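You operate a simulated robot arm through the tools that you are given. There is no shell and no other tool. Be economical: measure what you need, move in short steps, check, and stop when the job is done.

The job below is to be done with a simulated robot arm. You get a single attempt, and the scene is never put back.

JOB
Take the height gauge and put it on the test board on the top of the fixture bench.

The check looks at the end state, three seconds after you hand in, the way a careful person would. Anything else that was tipped, shoved, dropped, spilled or broken makes it a failure.

ROBOT AND FRAMES
A 7-joint arm with a two-finger parallel gripper, fixed in place. Base frame: the origin is at the foot of the arm, x ahead of it, y to its left, z up; the work surface is at about z = 0. Lengths are in m, angles in degrees, forces in N, time in s.
With the tool pointing down near the work surface it reaches from about 0.24 to 0.62 m from the base axis. Its first joint turns from -66.0 to 66.0 degrees. Payload 2.6 kg.
The tool frame sits at the grasp point between the pads (the TCP): z along the fingers, y along the line on which they close. The tips reach 0.03 m beyond it. The gripper opens to 0.094 m. The fingers are 0.028 m wide and 0.01 m thick; the gripper's body (0.05 by 0.096 m) begins 0.055 m behind the TCP.
Orientation is told as [roll, pitch, yaw] about the base's x, y, z axes, in that order, counted from this pose: with the fingers straight down and closing along the base's y, the tool's x points along the base's -x, its y along +y and its z along -z.

CONTROLS
- The arm moves only by the tool arm_command. Its arguments are lists of equal length, an entry for each row: "delta_pos": the shift along the tool's x, y, z in m, a list of three; "dr": the turn, a rotation vector about the tool's x, y, z in degrees, a list of three. In form: {"delta_pos": [[dx, dy, dz], ...], "dr": [[wx, wy, wz], ...]}. A call has 1 to 20 rows; each row shifts and turns the commanded pose from where the row before left it, along the tool's axes as they then stand. "claw" is the closure, from 0 (fully open) to 1 (shut), set as the call begins (left out, the last holds). Each row takes 0.2 s and may step no farther than 0.05 m and 8.6 degrees from the row before; otherwise, or with a gripper value out of range, the whole call is refused. Where a pose cannot be reached the arm comes as near as it can. A force on the tool above 40 N (or 10 N above the force at the start of the call, whichever is more), or a blocked arm, ends the call early, and 0.2 s more pass. Each finger travels about 0.072 m/s and halts on what it meets, pressing with about 23 N; the grip force reading is that of the motor and also rises with nothing between the fingers. The clock runs only during rows and for 0.2 s after the last one: add rows that do not move to give the fingers time. The reply holds the time, the measured pose of the TCP, the force on the tool along the base axes, the opening and the grip force, in the units named above and with some noise.
- Cameras (640 x 400 px; columns grow to the right, rows downward): "scene" is fixed at [0.0449, 0.444, 0.56]; the picture's right is [-0.65, -0.76, 0.00], its down [-0.45, 0.39, -0.80] and it looks along [0.61, -0.52, -0.59] (base axes); focal length 333 px, centre (320, 200). "wrist" rides on the gripper at [0.076, 0.014, -0.102] in the tool frame; the picture's right is [-0.18, 0.98, 0.00], its down [-0.75, -0.14, -0.64] and it looks along [-0.63, -0.12, 0.77] (tool axes); focal length 243 px, centre (320, 200). There is no depth. A picture from a camera that has moved, and an enlarged one, comes with that camera's place and axes in the base frame and with its lens.
- get_image(camera): a new picture of that camera. The clock stands still meanwhile.
- close_up(camera, box): a new picture of the part [left, top, right, bottom] of that camera's present view, enlarged. The clock stands still meanwhile.
- sign_off(): hands the job in; it is judged then, once.

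Go step by step. Nothing tells you positions but the pictures and the camera data: compare them with the known pose of the tool, close in by small moves and look again before you grip or let go. The budget is 90 turns and 42 pictures, counting those below and the enlarged ones. Unless the task says otherwise, let go and move clear before handing in, and close with one line.

The tools are called after "Request:" by a JSON object that holds its "op" and its "data". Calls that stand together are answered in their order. arm_command: Moves the arm, as the interface text tells. Its arguments: {"type":"object","properties":{"delta_pos":{"type":"array","items":{"type":"array","items":{"type":"number"}}},"dr":{"type":"array","items":{"type":"array","items":{"type":"number"}}},"claw":{"type":"number"}},"required":["delta_pos","dr"]} The other tools are called the same way: get_image (camera) takes a picture; close_up (camera, box) takes an enlarged picture of a part of a camera's view; sign_off () hands the job in.

At the start:

```text
time: 0.0
tool_pos: [0.4132, -0.1074, 0.3345]
orientation: [-0.1, 0.1, 0.1]
contact_force: [0.5, 0.0, -0.4]
gripper_width: 0.0937
gripper_force: 0.1
```

scene: 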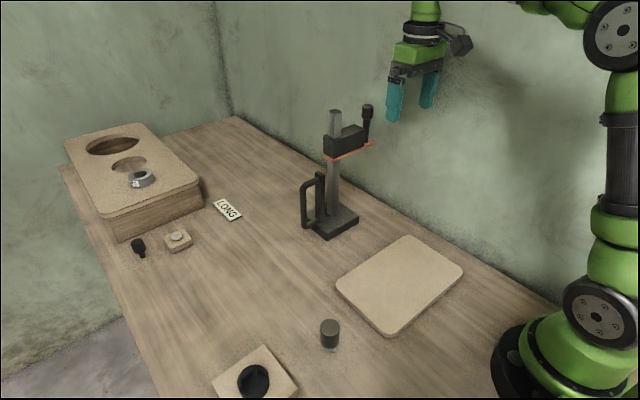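
wrist: 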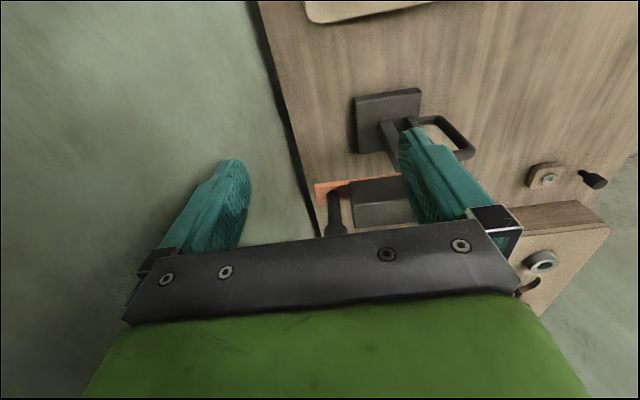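

I see a height gauge (base, column, carriage, side handle) near the middle, a thin flat board close to the arm, and a raised block with holes at the far left. I'll look closer before I decide which one is the test board.

Request:
{"op": "close_up", "data": {"camera": "scene", "box": [280, 90, 480, 340]}}

Request:
{"op": "close_up", "data": {"camera": "scene", "box": [50, 100, 260, 270]}}

```text
1.60 times, centred on (380, 215) of scene
camera zoom: at [0.0449, 0.444, 0.56], right [-0.65, -0.76, 0.0], down [-0.45, 0.39, -0.8], along [0.61, -0.52, -0.59], focal length 533 px, centre (224, 176)
```

zoom: 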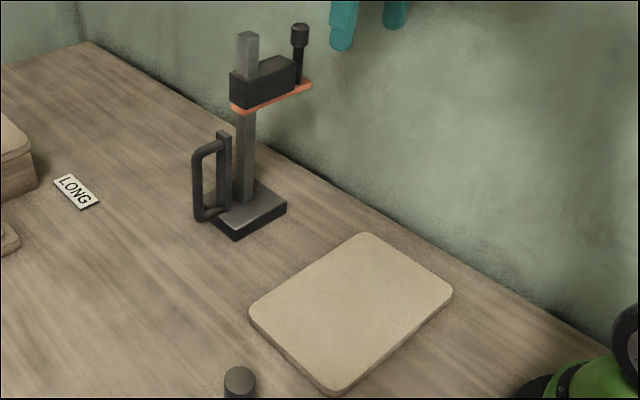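

```text
2.35 times, centred on (155, 185) of scene
camera zoom: at [0.0449, 0.444, 0.56], right [-0.65, -0.76, 0.0], down [-0.45, 0.39, -0.8], along [0.61, -0.52, -0.59], focal length 784 px, centre (708, 235)
```

zoom: 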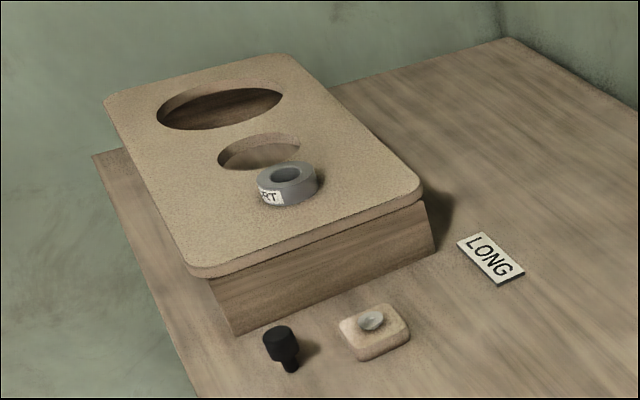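

The raised block works out at x ≥ 0.80, well outside the arm's reach. The flat board is near (0.28, 0.02) and the gauge is near (0.53, -0.02), about 0.29 tall. Before choosing a target, I'll turn the wrist camera to the left to see whether anything sits outside the scene view.

Request:
{"op": "arm_command", "data": {"delta_pos": [[0.02, 0.02, -0.03], [0.02, 0.04, -0.03], [0.02, 0.04, -0.01], [0, 0.04, 0], [0, 0.02, 0], [0, 0, 0], [0, 0, 0], [0, 0, 0], [0, 0, 0], [0, 0, 0], [0, 0, 0], [0, 0, 0], [0, 0, 0]], "dr": [[0, 0, 0], [0, 0, 0], [0, 0, 0], [0, 0, 0], [0, 0, 0], [0, 0, -8.5], [0, 0, -8.5], [0, 0, -8.5], [0, 0, -8.5], [0, 0, -8.5], [0, 0, -8.5], [0, 0, -8.5], [0, 0, 0]]}}

Request:
{"op": "get_image", "data": {"camera": "wrist"}}

```text
refused: row 2 steps farther than a row can; nothing moved
```

```text
37 pictures are left
camera wrist: at [0.3366, -0.093, 0.4366], right [0.18, 0.98, 0.0], down [0.75, -0.14, 0.64], along [0.63, -0.12, -0.77], focal length 243 px, centre (320, 200)
```

wrist: 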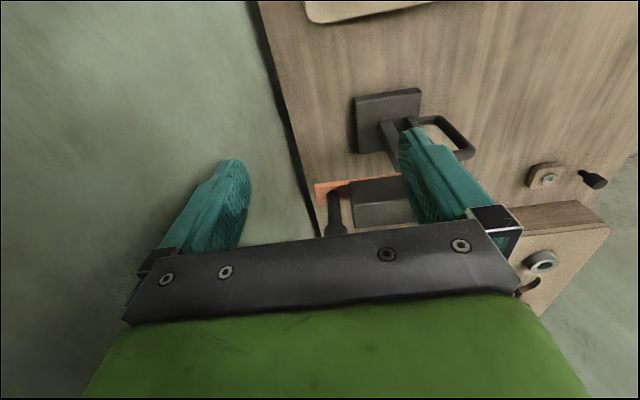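

The call was refused because one step was too long. I'll repeat it with shorter steps.

Request:
{"op": "arm_command", "data": {"delta_pos": [[0.02, 0.02, -0.03], [0.02, 0.03, -0.03], [0.02, 0.04, 0], [0, 0.04, 0], [0, 0.03, 0], [0, 0, 0], [0, 0, 0], [0, 0, 0], [0, 0, 0], [0, 0, 0], [0, 0, 0], [0, 0, 0], [0, 0, 0]], "dr": [[0, 0, 0], [0, 0, 0], [0, 0, 0], [0, 0, 0], [0, 0, 0], [0, 0, -8.5], [0, 0, -8.5], [0, 0, -8.5], [0, 0, -8.5], [0, 0, -8.5], [0, 0, -8.5], [0, 0, -8.5], [0, 0, 0]]}}

Request:
{"op": "get_image", "data": {"camera": "wrist"}}

```text
time: 2.8
tool_pos: [0.3526, 0.0514, 0.3936]
orientation: [0.0, -0.1, 59.6]
contact_force: [0.0, -0.6, -0.5]
gripper_width: 0.0942
gripper_force: 0.1
```

```text
36 pictures are left
camera wrist: at [0.3018, -0.0059, 0.4966], right [-0.75, 0.66, 0.0], down [0.5, 0.58, 0.64], along [0.42, 0.48, -0.77], focal length 243 px, centre (320, 200)
```

wrist: 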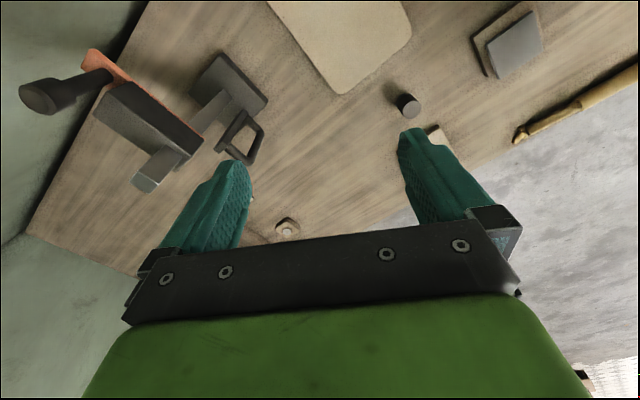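

The left side shows only small objects, so there is no other candidate. The flat board on the bench top, roughly x 0.215–0.364 and y -0.10–0.13, is the reachable test board. I plan to grip the column's exposed top from above, so I'll go back to yaw 0 and approach it, staying high.

Request:
{"op": "arm_command", "data": {"delta_pos": [[0, 0, 0], [0, 0, 0], [0, 0, 0], [0, 0, 0], [0, 0, 0], [0, 0, 0], [0, 0, 0], [-0.04, -0.02, 0], [-0.04, -0.02, 0], [-0.04, -0.024, 0], [0, 0, 0]], "dr": [[0, 0, 8.5], [0, 0, 8.5], [0, 0, 8.5], [0, 0, 8.5], [0, 0, 8.5], [0, 0, 8.5], [0, 0, 8.5], [0, 0, 0], [0, 0, 0], [0, 0, 0], [0, 0, 0]]}}

Request:
{"op": "get_image", "data": {"camera": "wrist"}}

Request:
{"op": "close_up", "data": {"camera": "scene", "box": [280, 60, 440, 160]}}

```text
time: 5.2
tool_pos: [0.4742, -0.0122, 0.3934]
orientation: [0.0, 0.0, 0.0]
contact_force: [0.0, 0.0, -0.3]
gripper_width: 0.0941
gripper_force: 0.1
```

```text
35 pictures are left
camera wrist: at [0.3981, 0.0023, 0.4972], right [0.18, 0.98, 0.0], down [0.75, -0.14, 0.64], along [0.63, -0.12, -0.77], focal length 243 px, centre (320, 200)
```

wrist: 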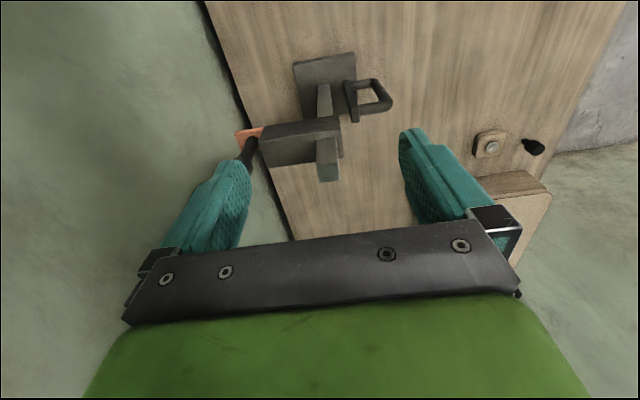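

```text
4.00 times, centred on (360, 110) of scene
camera zoom: at [0.045, 0.444, 0.56], right [-0.65, -0.76, 0.0], down [-0.45, 0.39, -0.8], along [0.61, -0.52, -0.59], focal length 1332 px, centre (160, 560)
```

zoom: 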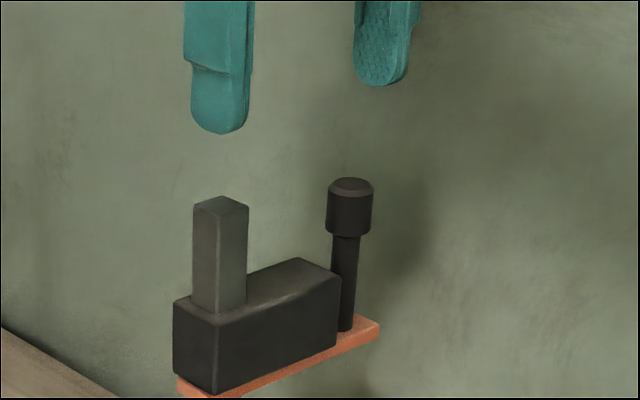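

The column's top is at about (0.533, -0.015, 0.294), roughly 20 mm square and aligned with the axes. The carriage top is near z 0.23. I'll move over it, come partway down and check.

Request:
{"op": "arm_command", "data": {"delta_pos": [[-0.03, -0.002, 0], [-0.029, -0.002, 0], [0, 0, 0.03], [0, 0, 0.03], [0, 0, 0]], "dr": [[0, 0, 0], [0, 0, 0], [0, 0, 0], [0, 0, 0], [0, 0, 0]]}}

Request:
{"op": "get_image", "data": {"camera": "wrist"}}

Request:
{"op": "close_up", "data": {"camera": "scene", "box": [280, 60, 440, 160]}}

```text
time: 6.4
tool_pos: [0.4929, -0.0127, 0.3323]
orientation: [-0.1, 0.1, 0.0]
contact_force: [-0.3, -0.2, 0.7]
gripper_width: 0.0941
gripper_force: 0.1
out of reach, approached as far as the arm can: row 1, 2
```

```text
33 pictures are left
camera wrist: at [0.4166, 0.0007, 0.4359], right [0.18, 0.98, 0.0], down [0.75, -0.14, 0.64], along [0.63, -0.12, -0.77], focal length 243 px, centre (320, 200)
```

wrist: 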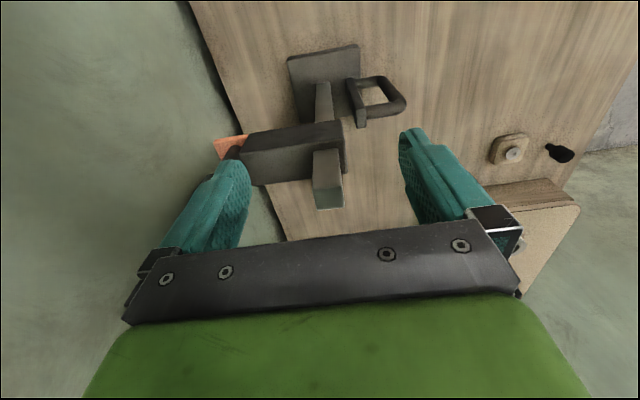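

```text
4.00 times, centred on (360, 110) of scene
camera zoom: at [0.0449, 0.444, 0.56], right [-0.65, -0.76, 0.0], down [-0.45, 0.39, -0.8], along [0.61, -0.52, -0.59], focal length 1332 px, centre (160, 560)
```

zoom: 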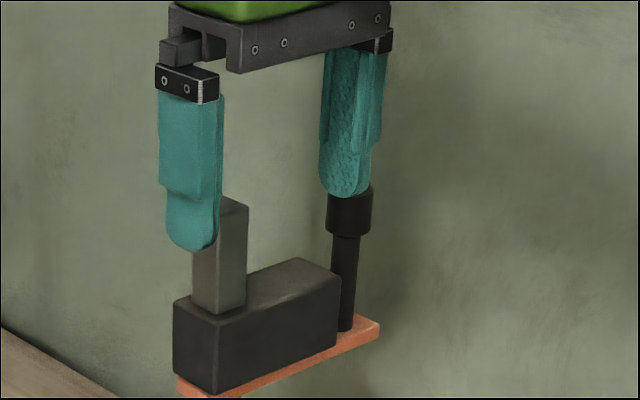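

The arm hits its reach limit at that height and stopped at x 0.493. It should reach farther now that it is lower, so I'll move forward here, where the tips still clear the column.

Request:
{"op": "arm_command", "data": {"delta_pos": [[-0.02, -0.002, 0], [-0.02, 0, 0], [0, 0, 0]], "dr": [[0, 0, 0], [0, 0, 0], [0, 0, 0]]}}

```text
time: 7.2
tool_pos: [0.5325, -0.0144, 0.3323]
orientation: [0.0, 0.0, 0.0]
contact_force: [0.3, 0.4, 0.2]
gripper_width: 0.094
gripper_force: 0.3
```

The arm reached x 0.5325. Before descending I'll check the column is centred between the fingers.

Request:
{"op": "get_image", "data": {"camera": "wrist"}}

Request:
{"op": "close_up", "data": {"camera": "scene", "box": [280, 60, 440, 160]}}

```text
31 pictures are left
camera wrist: at [0.4564, 0.0, 0.4359], right [0.18, 0.98, 0.0], down [0.75, -0.14, 0.64], along [0.63, -0.12, -0.77], focal length 243 px, centre (320, 200)
```

wrist: 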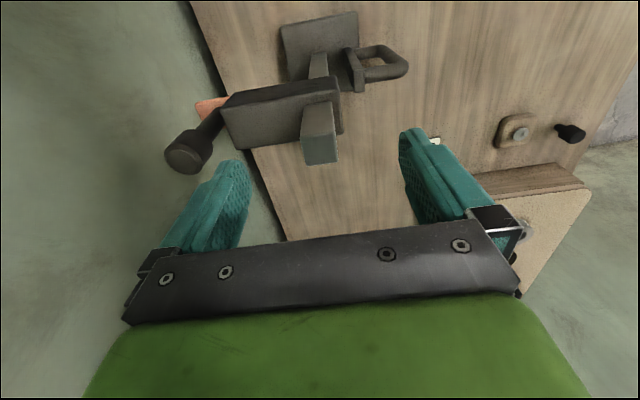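

```text
4.00 times, centred on (360, 110) of scene
camera zoom: at [0.0449, 0.444, 0.56], right [-0.65, -0.76, 0.0], down [-0.45, 0.39, -0.8], along [0.61, -0.52, -0.59], focal length 1332 px, centre (160, 560)
```

zoom: 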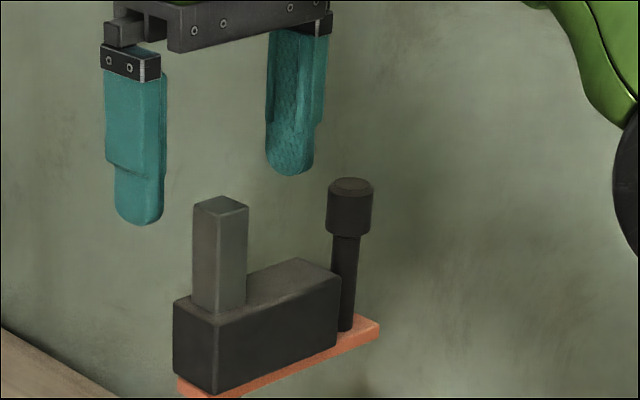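

The column's top comes out at (0.533, -0.014), centred between the fingers. I'll descend 60 mm.

Request:
{"op": "arm_command", "data": {"delta_pos": [[0, 0, 0.02], [0, 0, 0.02], [0, 0, 0.01], [0, 0, 0.01], [0, 0, 0]], "dr": [[0, 0, 0], [0, 0, 0], [0, 0, 0], [0, 0, 0], [0, 0, 0]]}}

Request:
{"op": "close_up", "data": {"camera": "scene", "box": [280, 60, 440, 160]}}

```text
time: 8.4
tool_pos: [0.5325, -0.0144, 0.2734]
orientation: [0.0, -0.1, 0.1]
contact_force: [-0.3, 1.1, 1.9]
gripper_width: 0.0932
gripper_force: 0.1
```

```text
4.00 times, centred on (360, 110) of scene
camera zoom: at [0.0449, 0.444, 0.56], right [-0.65, -0.76, 0.0], down [-0.45, 0.39, -0.8], along [0.61, -0.52, -0.59], focal length 1332 px, centre (160, 560)
```

zoom: 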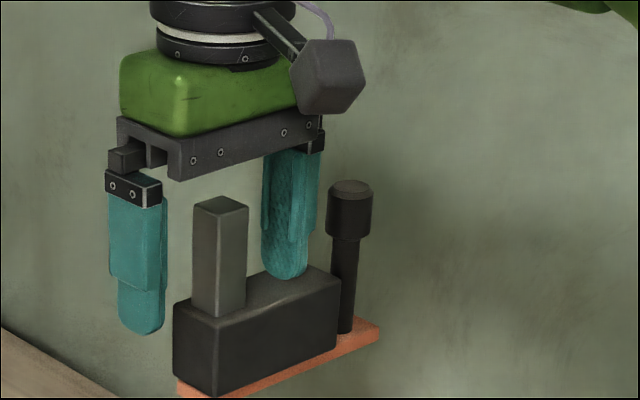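

The finger on the -y side may be just grazing the carriage. I'll back up 5 mm and close.

Request:
{"op": "arm_command", "data": {"delta_pos": [[0, 0, -0.005], [0, 0, 0]], "dr": [[0, 0, 0], [0, 0, 0]]}}

Request:
{"op": "close_up", "data": {"camera": "scene", "box": [280, 60, 440, 160]}}

```text
time: 9.0
tool_pos: [0.5325, -0.0152, 0.2782]
orientation: [-0.1, 0.0, -0.1]
contact_force: [-0.1, 0.2, -0.5]
gripper_width: 0.0939
gripper_force: 0.0
```

```text
4.00 times, centred on (360, 110) of scene
camera zoom: at [0.0449, 0.444, 0.56], right [-0.65, -0.76, 0.0], down [-0.45, 0.39, -0.8], along [0.61, -0.52, -0.59], focal length 1332 px, centre (160, 560)
```

zoom: 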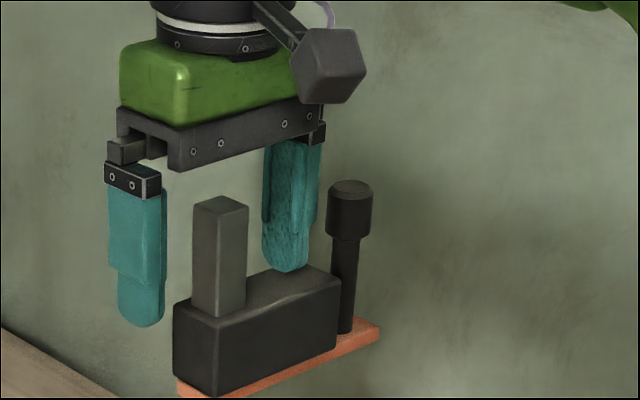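

The contact is gone and the fingers straddle the column. Closing now.

Request:
{"op": "arm_command", "data": {"delta_pos": [[0, 0, 0], [0, 0, 0], [0, 0, 0], [0, 0, 0], [0, 0, 0]], "dr": [[0, 0, 0], [0, 0, 0], [0, 0, 0], [0, 0, 0], [0, 0, 0]], "claw": 1}}

Request:
{"op": "get_image", "data": {"camera": "scene"}}

```text
time: 10.2
tool_pos: [0.5321, -0.0144, 0.2781]
orientation: [0.0, 0.1, -0.1]
contact_force: [-0.1, 1.7, 0.0]
gripper_width: 0.0262
gripper_force: 23.2
```

```text
27 pictures are left
```

scene: 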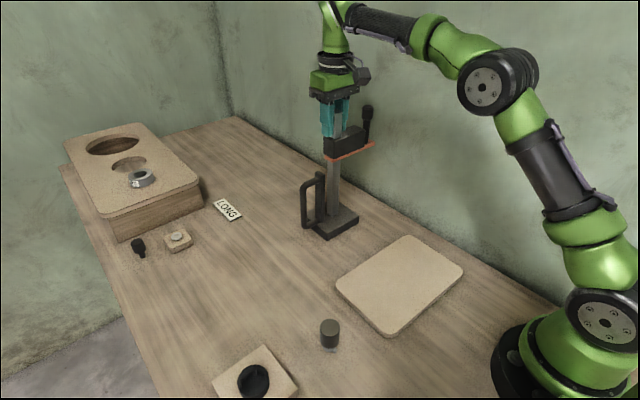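

The grip holds at 26 mm opening. I'll lift 10 mm and check the weight and any slip.

Request:
{"op": "arm_command", "data": {"delta_pos": [[0, 0, -0.005], [0, 0, -0.005], [0, 0, 0], [0, 0, 0]], "dr": [[0, 0, 0], [0, 0, 0], [0, 0, 0], [0, 0, 0]]}}

Request:
{"op": "close_up", "data": {"camera": "scene", "box": [270, 60, 430, 260]}}

```text
time: 11.2
tool_pos: [0.533, -0.0157, 0.2869]
orientation: [0.0, 0.0, 0.0]
contact_force: [0.5, 0.0, -7.0]
gripper_width: 0.0261
gripper_force: 23.0
```

```text
2.00 times, centred on (350, 160) of scene
camera zoom: at [0.045, 0.444, 0.56], right [-0.65, -0.76, 0.0], down [-0.45, 0.39, -0.8], along [0.61, -0.52, -0.59], focal length 666 px, centre (260, 280)
```

zoom: 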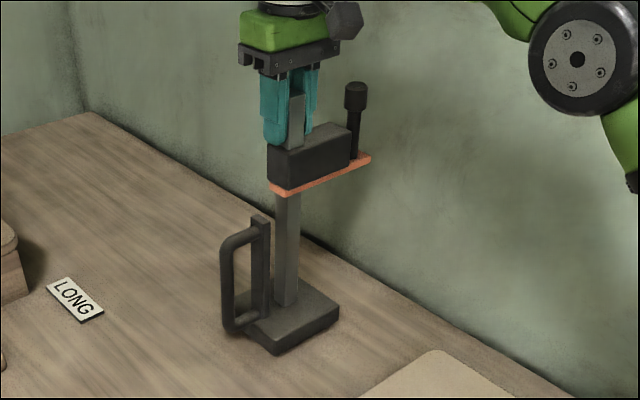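

It hangs level and weighs about 7 N. I'll raise it 35 mm more and check again.

Request:
{"op": "arm_command", "data": {"delta_pos": [[0, 0, -0.01], [0, 0, -0.01], [0, 0, -0.01], [0, 0, -0.005], [0, 0, 0], [0, 0, 0]], "dr": [[0, 0, 0], [0, 0, 0], [0, 0, 0], [0, 0, 0], [0, 0, 0], [0, 0, 0]]}}

Request:
{"op": "get_image", "data": {"camera": "scene"}}

```text
time: 12.6
tool_pos: [0.5332, -0.0158, 0.3222]
orientation: [-0.1, 0.0, 0.0]
contact_force: [-0.7, 0.6, -6.6]
gripper_width: 0.0263
gripper_force: 23.1
```

```text
25 pictures are left
```

scene: 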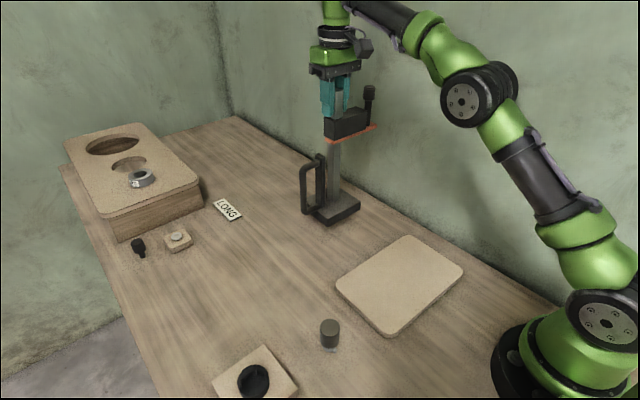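

The gauge is 44 mm up and steady. I'll carry it level back over the flat board.

Request:
{"op": "arm_command", "data": {"delta_pos": [[0.01, 0, 0], [0.02, 0.002, 0], [0.02, 0.002, 0], [0.02, 0.002, 0], [0.02, 0.002, 0], [0.02, 0.002, 0], [0.02, 0.002, 0], [0.02, 0.002, 0], [0.02, 0.002, 0], [0.02, 0.002, 0], [0.02, 0.002, 0], [0.02, 0, 0], [0.01, 0, 0], [0.003, 0, 0], [0, 0, 0], [0, 0, 0]], "dr": [[0, 0, 0], [0, 0, 0], [0, 0, 0], [0, 0, 0], [0, 0, 0], [0, 0, 0], [0, 0, 0], [0, 0, 0], [0, 0, 0], [0, 0, 0], [0, 0, 0], [0, 0, 0], [0, 0, 0], [0, 0, 0], [0, 0, 0], [0, 0, 0]]}}

Request:
{"op": "get_image", "data": {"camera": "scene"}}

Request:
{"op": "get_image", "data": {"camera": "wrist"}}

```text
time: 16.0
tool_pos: [0.2893, 0.005, 0.3221]
orientation: [0.0, -0.1, 0.1]
contact_force: [0.5, -0.5, -7.0]
gripper_width: 0.0262
gripper_force: 23.0
```

```text
24 pictures are left
```

scene: 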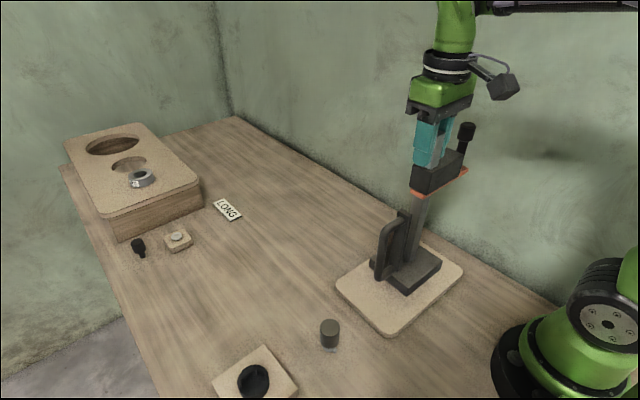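

```text
23 pictures are left
camera wrist: at [0.2132, 0.0196, 0.4257], right [0.18, 0.98, 0.0], down [0.75, -0.14, 0.64], along [0.63, -0.12, -0.77], focal length 243 px, centre (320, 200)
```

wrist: 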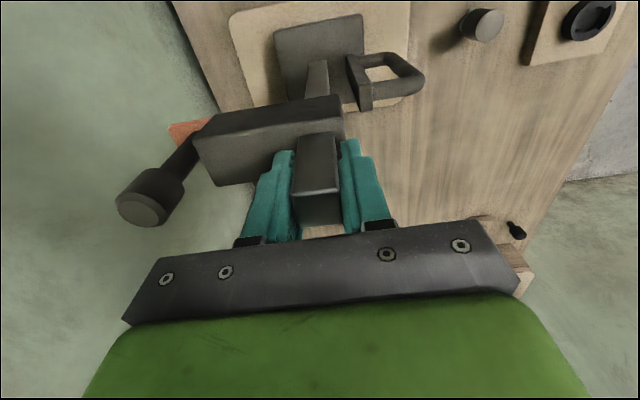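

The base footprint is about x 0.237–0.34 and y -0.04–0.065, inside the board's outline. I'll lower to just above contact and look from the side.

Request:
{"op": "arm_command", "data": {"delta_pos": [[0, 0, 0.01], [0, 0, 0.01], [0, 0, 0.005], [0, 0, 0], [0, 0, 0]], "dr": [[0, 0, 0], [0, 0, 0], [0, 0, 0], [0, 0, 0], [0, 0, 0]]}}

Request:
{"op": "close_up", "data": {"camera": "scene", "box": [320, 200, 480, 340]}}

```text
time: 17.2
tool_pos: [0.2889, 0.0047, 0.2981]
orientation: [0.0, 0.0, 0.1]
contact_force: [-0.8, -0.3, -6.8]
gripper_width: 0.0263
gripper_force: 23.2
```

```text
2.86 times, centred on (400, 270) of scene
camera zoom: at [0.045, 0.444, 0.56], right [-0.65, -0.76, 0.0], down [-0.45, 0.39, -0.8], along [0.61, -0.52, -0.59], focal length 952 px, centre (91, 0)
```

zoom: 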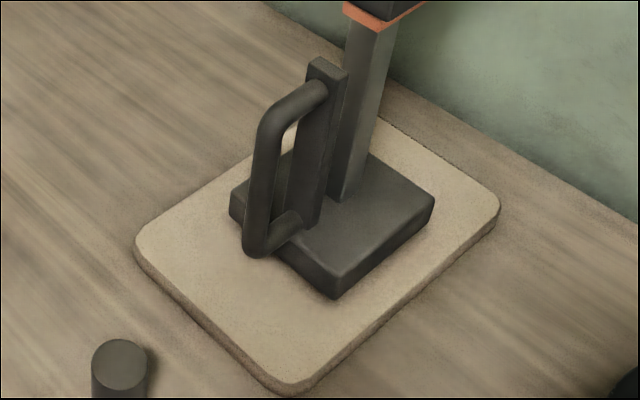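

The base is well inside the board and nearly down. I'll lower in 2 mm steps and watch the force.

Request:
{"op": "arm_command", "data": {"delta_pos": [[0, 0, 0.002], [0, 0, 0.002], [0, 0, 0]], "dr": [[0, 0, 0], [0, 0, 0], [0, 0, 0]]}}

```text
time: 18.0
tool_pos: [0.2894, 0.0051, 0.2936]
orientation: [0.0, 0.0, 0.1]
contact_force: [1.0, 0.3, -6.5]
gripper_width: 0.0263
gripper_force: 22.9
```

No contact yet.

Request:
{"op": "arm_command", "data": {"delta_pos": [[0, 0, 0.0015], [0, 0, 0.0015], [0, 0, 0]], "dr": [[0, 0, 0], [0, 0, 0], [0, 0, 0]]}}

```text
time: 18.8
tool_pos: [0.2897, 0.0049, 0.2918]
orientation: [0.0, -0.4, 0.0]
contact_force: [-3.8, -2.2, 19.3]
gripper_width: 0.0265
gripper_force: 23.0
```

It has made contact at z ≈ 0.292. I'll ease off 1 mm to relieve the press, then check.

Request:
{"op": "arm_command", "data": {"delta_pos": [[0, 0, -0.001], [0, 0, 0], [0, 0, 0]], "dr": [[0, 0, 0], [0, 0, 0], [0, 0, 0]]}}

Request:
{"op": "close_up", "data": {"camera": "scene", "box": [320, 200, 480, 340]}}

```text
time: 19.6
tool_pos: [0.2907, 0.0048, 0.2914]
orientation: [0.0, 0.0, 0.0]
contact_force: [0.4, 1.0, 9.3]
gripper_width: 0.0263
gripper_force: 23.5
```

```text
2.86 times, centred on (400, 270) of scene
camera zoom: at [0.0449, 0.444, 0.5601], right [-0.65, -0.76, 0.0], down [-0.45, 0.39, -0.8], along [0.61, -0.52, -0.59], focal length 952 px, centre (91, 0)
```

zoom: 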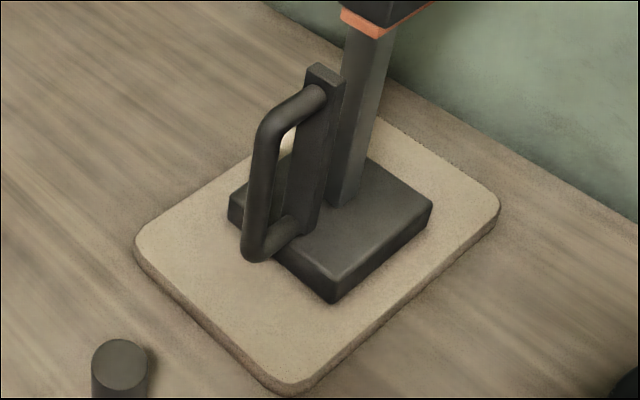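

The base sits flat on the board. I'll open partway and let it settle.

Request:
{"op": "arm_command", "data": {"delta_pos": [[0, 0, 0], [0, 0, 0], [0, 0, 0], [0, 0, 0]], "dr": [[0, 0, 0], [0, 0, 0], [0, 0, 0], [0, 0, 0]], "claw": 0.3}}

```text
time: 20.6
tool_pos: [0.2897, 0.0048, 0.2922]
orientation: [0.0, 0.0, 0.0]
contact_force: [0.4, 0.4, 0.8]
gripper_width: 0.0658
gripper_force: 0.1
```

The gauge is released with no residual force. I'll rise straight up clear of the column and take a final look.

Request:
{"op": "arm_command", "data": {"delta_pos": [[0, 0, -0.01], [0, 0, -0.02], [0, 0, -0.03], [0, 0, -0.03], [0, 0, -0.03], [0, 0, 0]], "dr": [[0, 0, 0], [0, 0, 0], [0, 0, 0], [0, 0, 0], [0, 0, 0], [0, 0, 0]]}}

Request:
{"op": "get_image", "data": {"camera": "scene"}}

Request:
{"op": "get_image", "data": {"camera": "wrist"}}

```text
time: 22.0
tool_pos: [0.2895, 0.0052, 0.4105]
orientation: [-0.1, 0.0, -0.1]
contact_force: [-0.4, 0.2, 0.3]
gripper_width: 0.0656
gripper_force: 0.1
```

```text
20 pictures are left
```

scene: 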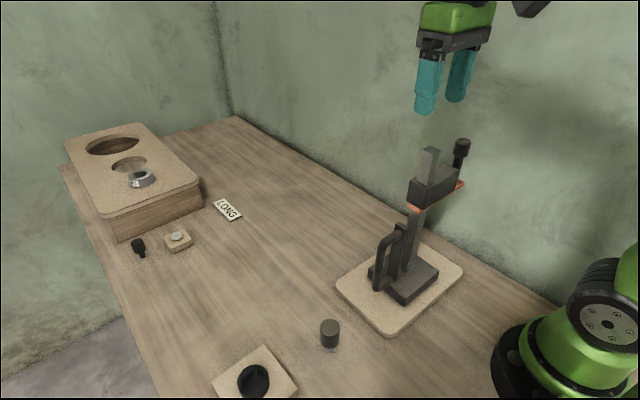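

```text
19 pictures are left
camera wrist: at [0.2135, 0.0201, 0.5144], right [0.18, 0.98, 0.0], down [0.75, -0.14, 0.64], along [0.63, -0.12, -0.77], focal length 243 px, centre (320, 200)
```

wrist: 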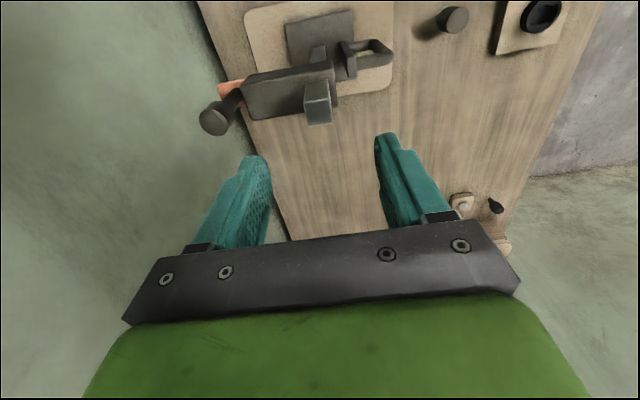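

The gauge stands upright, fully on the board, the arm is clear, and nothing else has moved. Handing in.

Request:
{"op": "sign_off", "data": {}}

```text
The job is handed in.
```

The height gauge is standing upright on the flat board on the bench top. I took that as the test board because the raised block with holes is out of the arm's reach.
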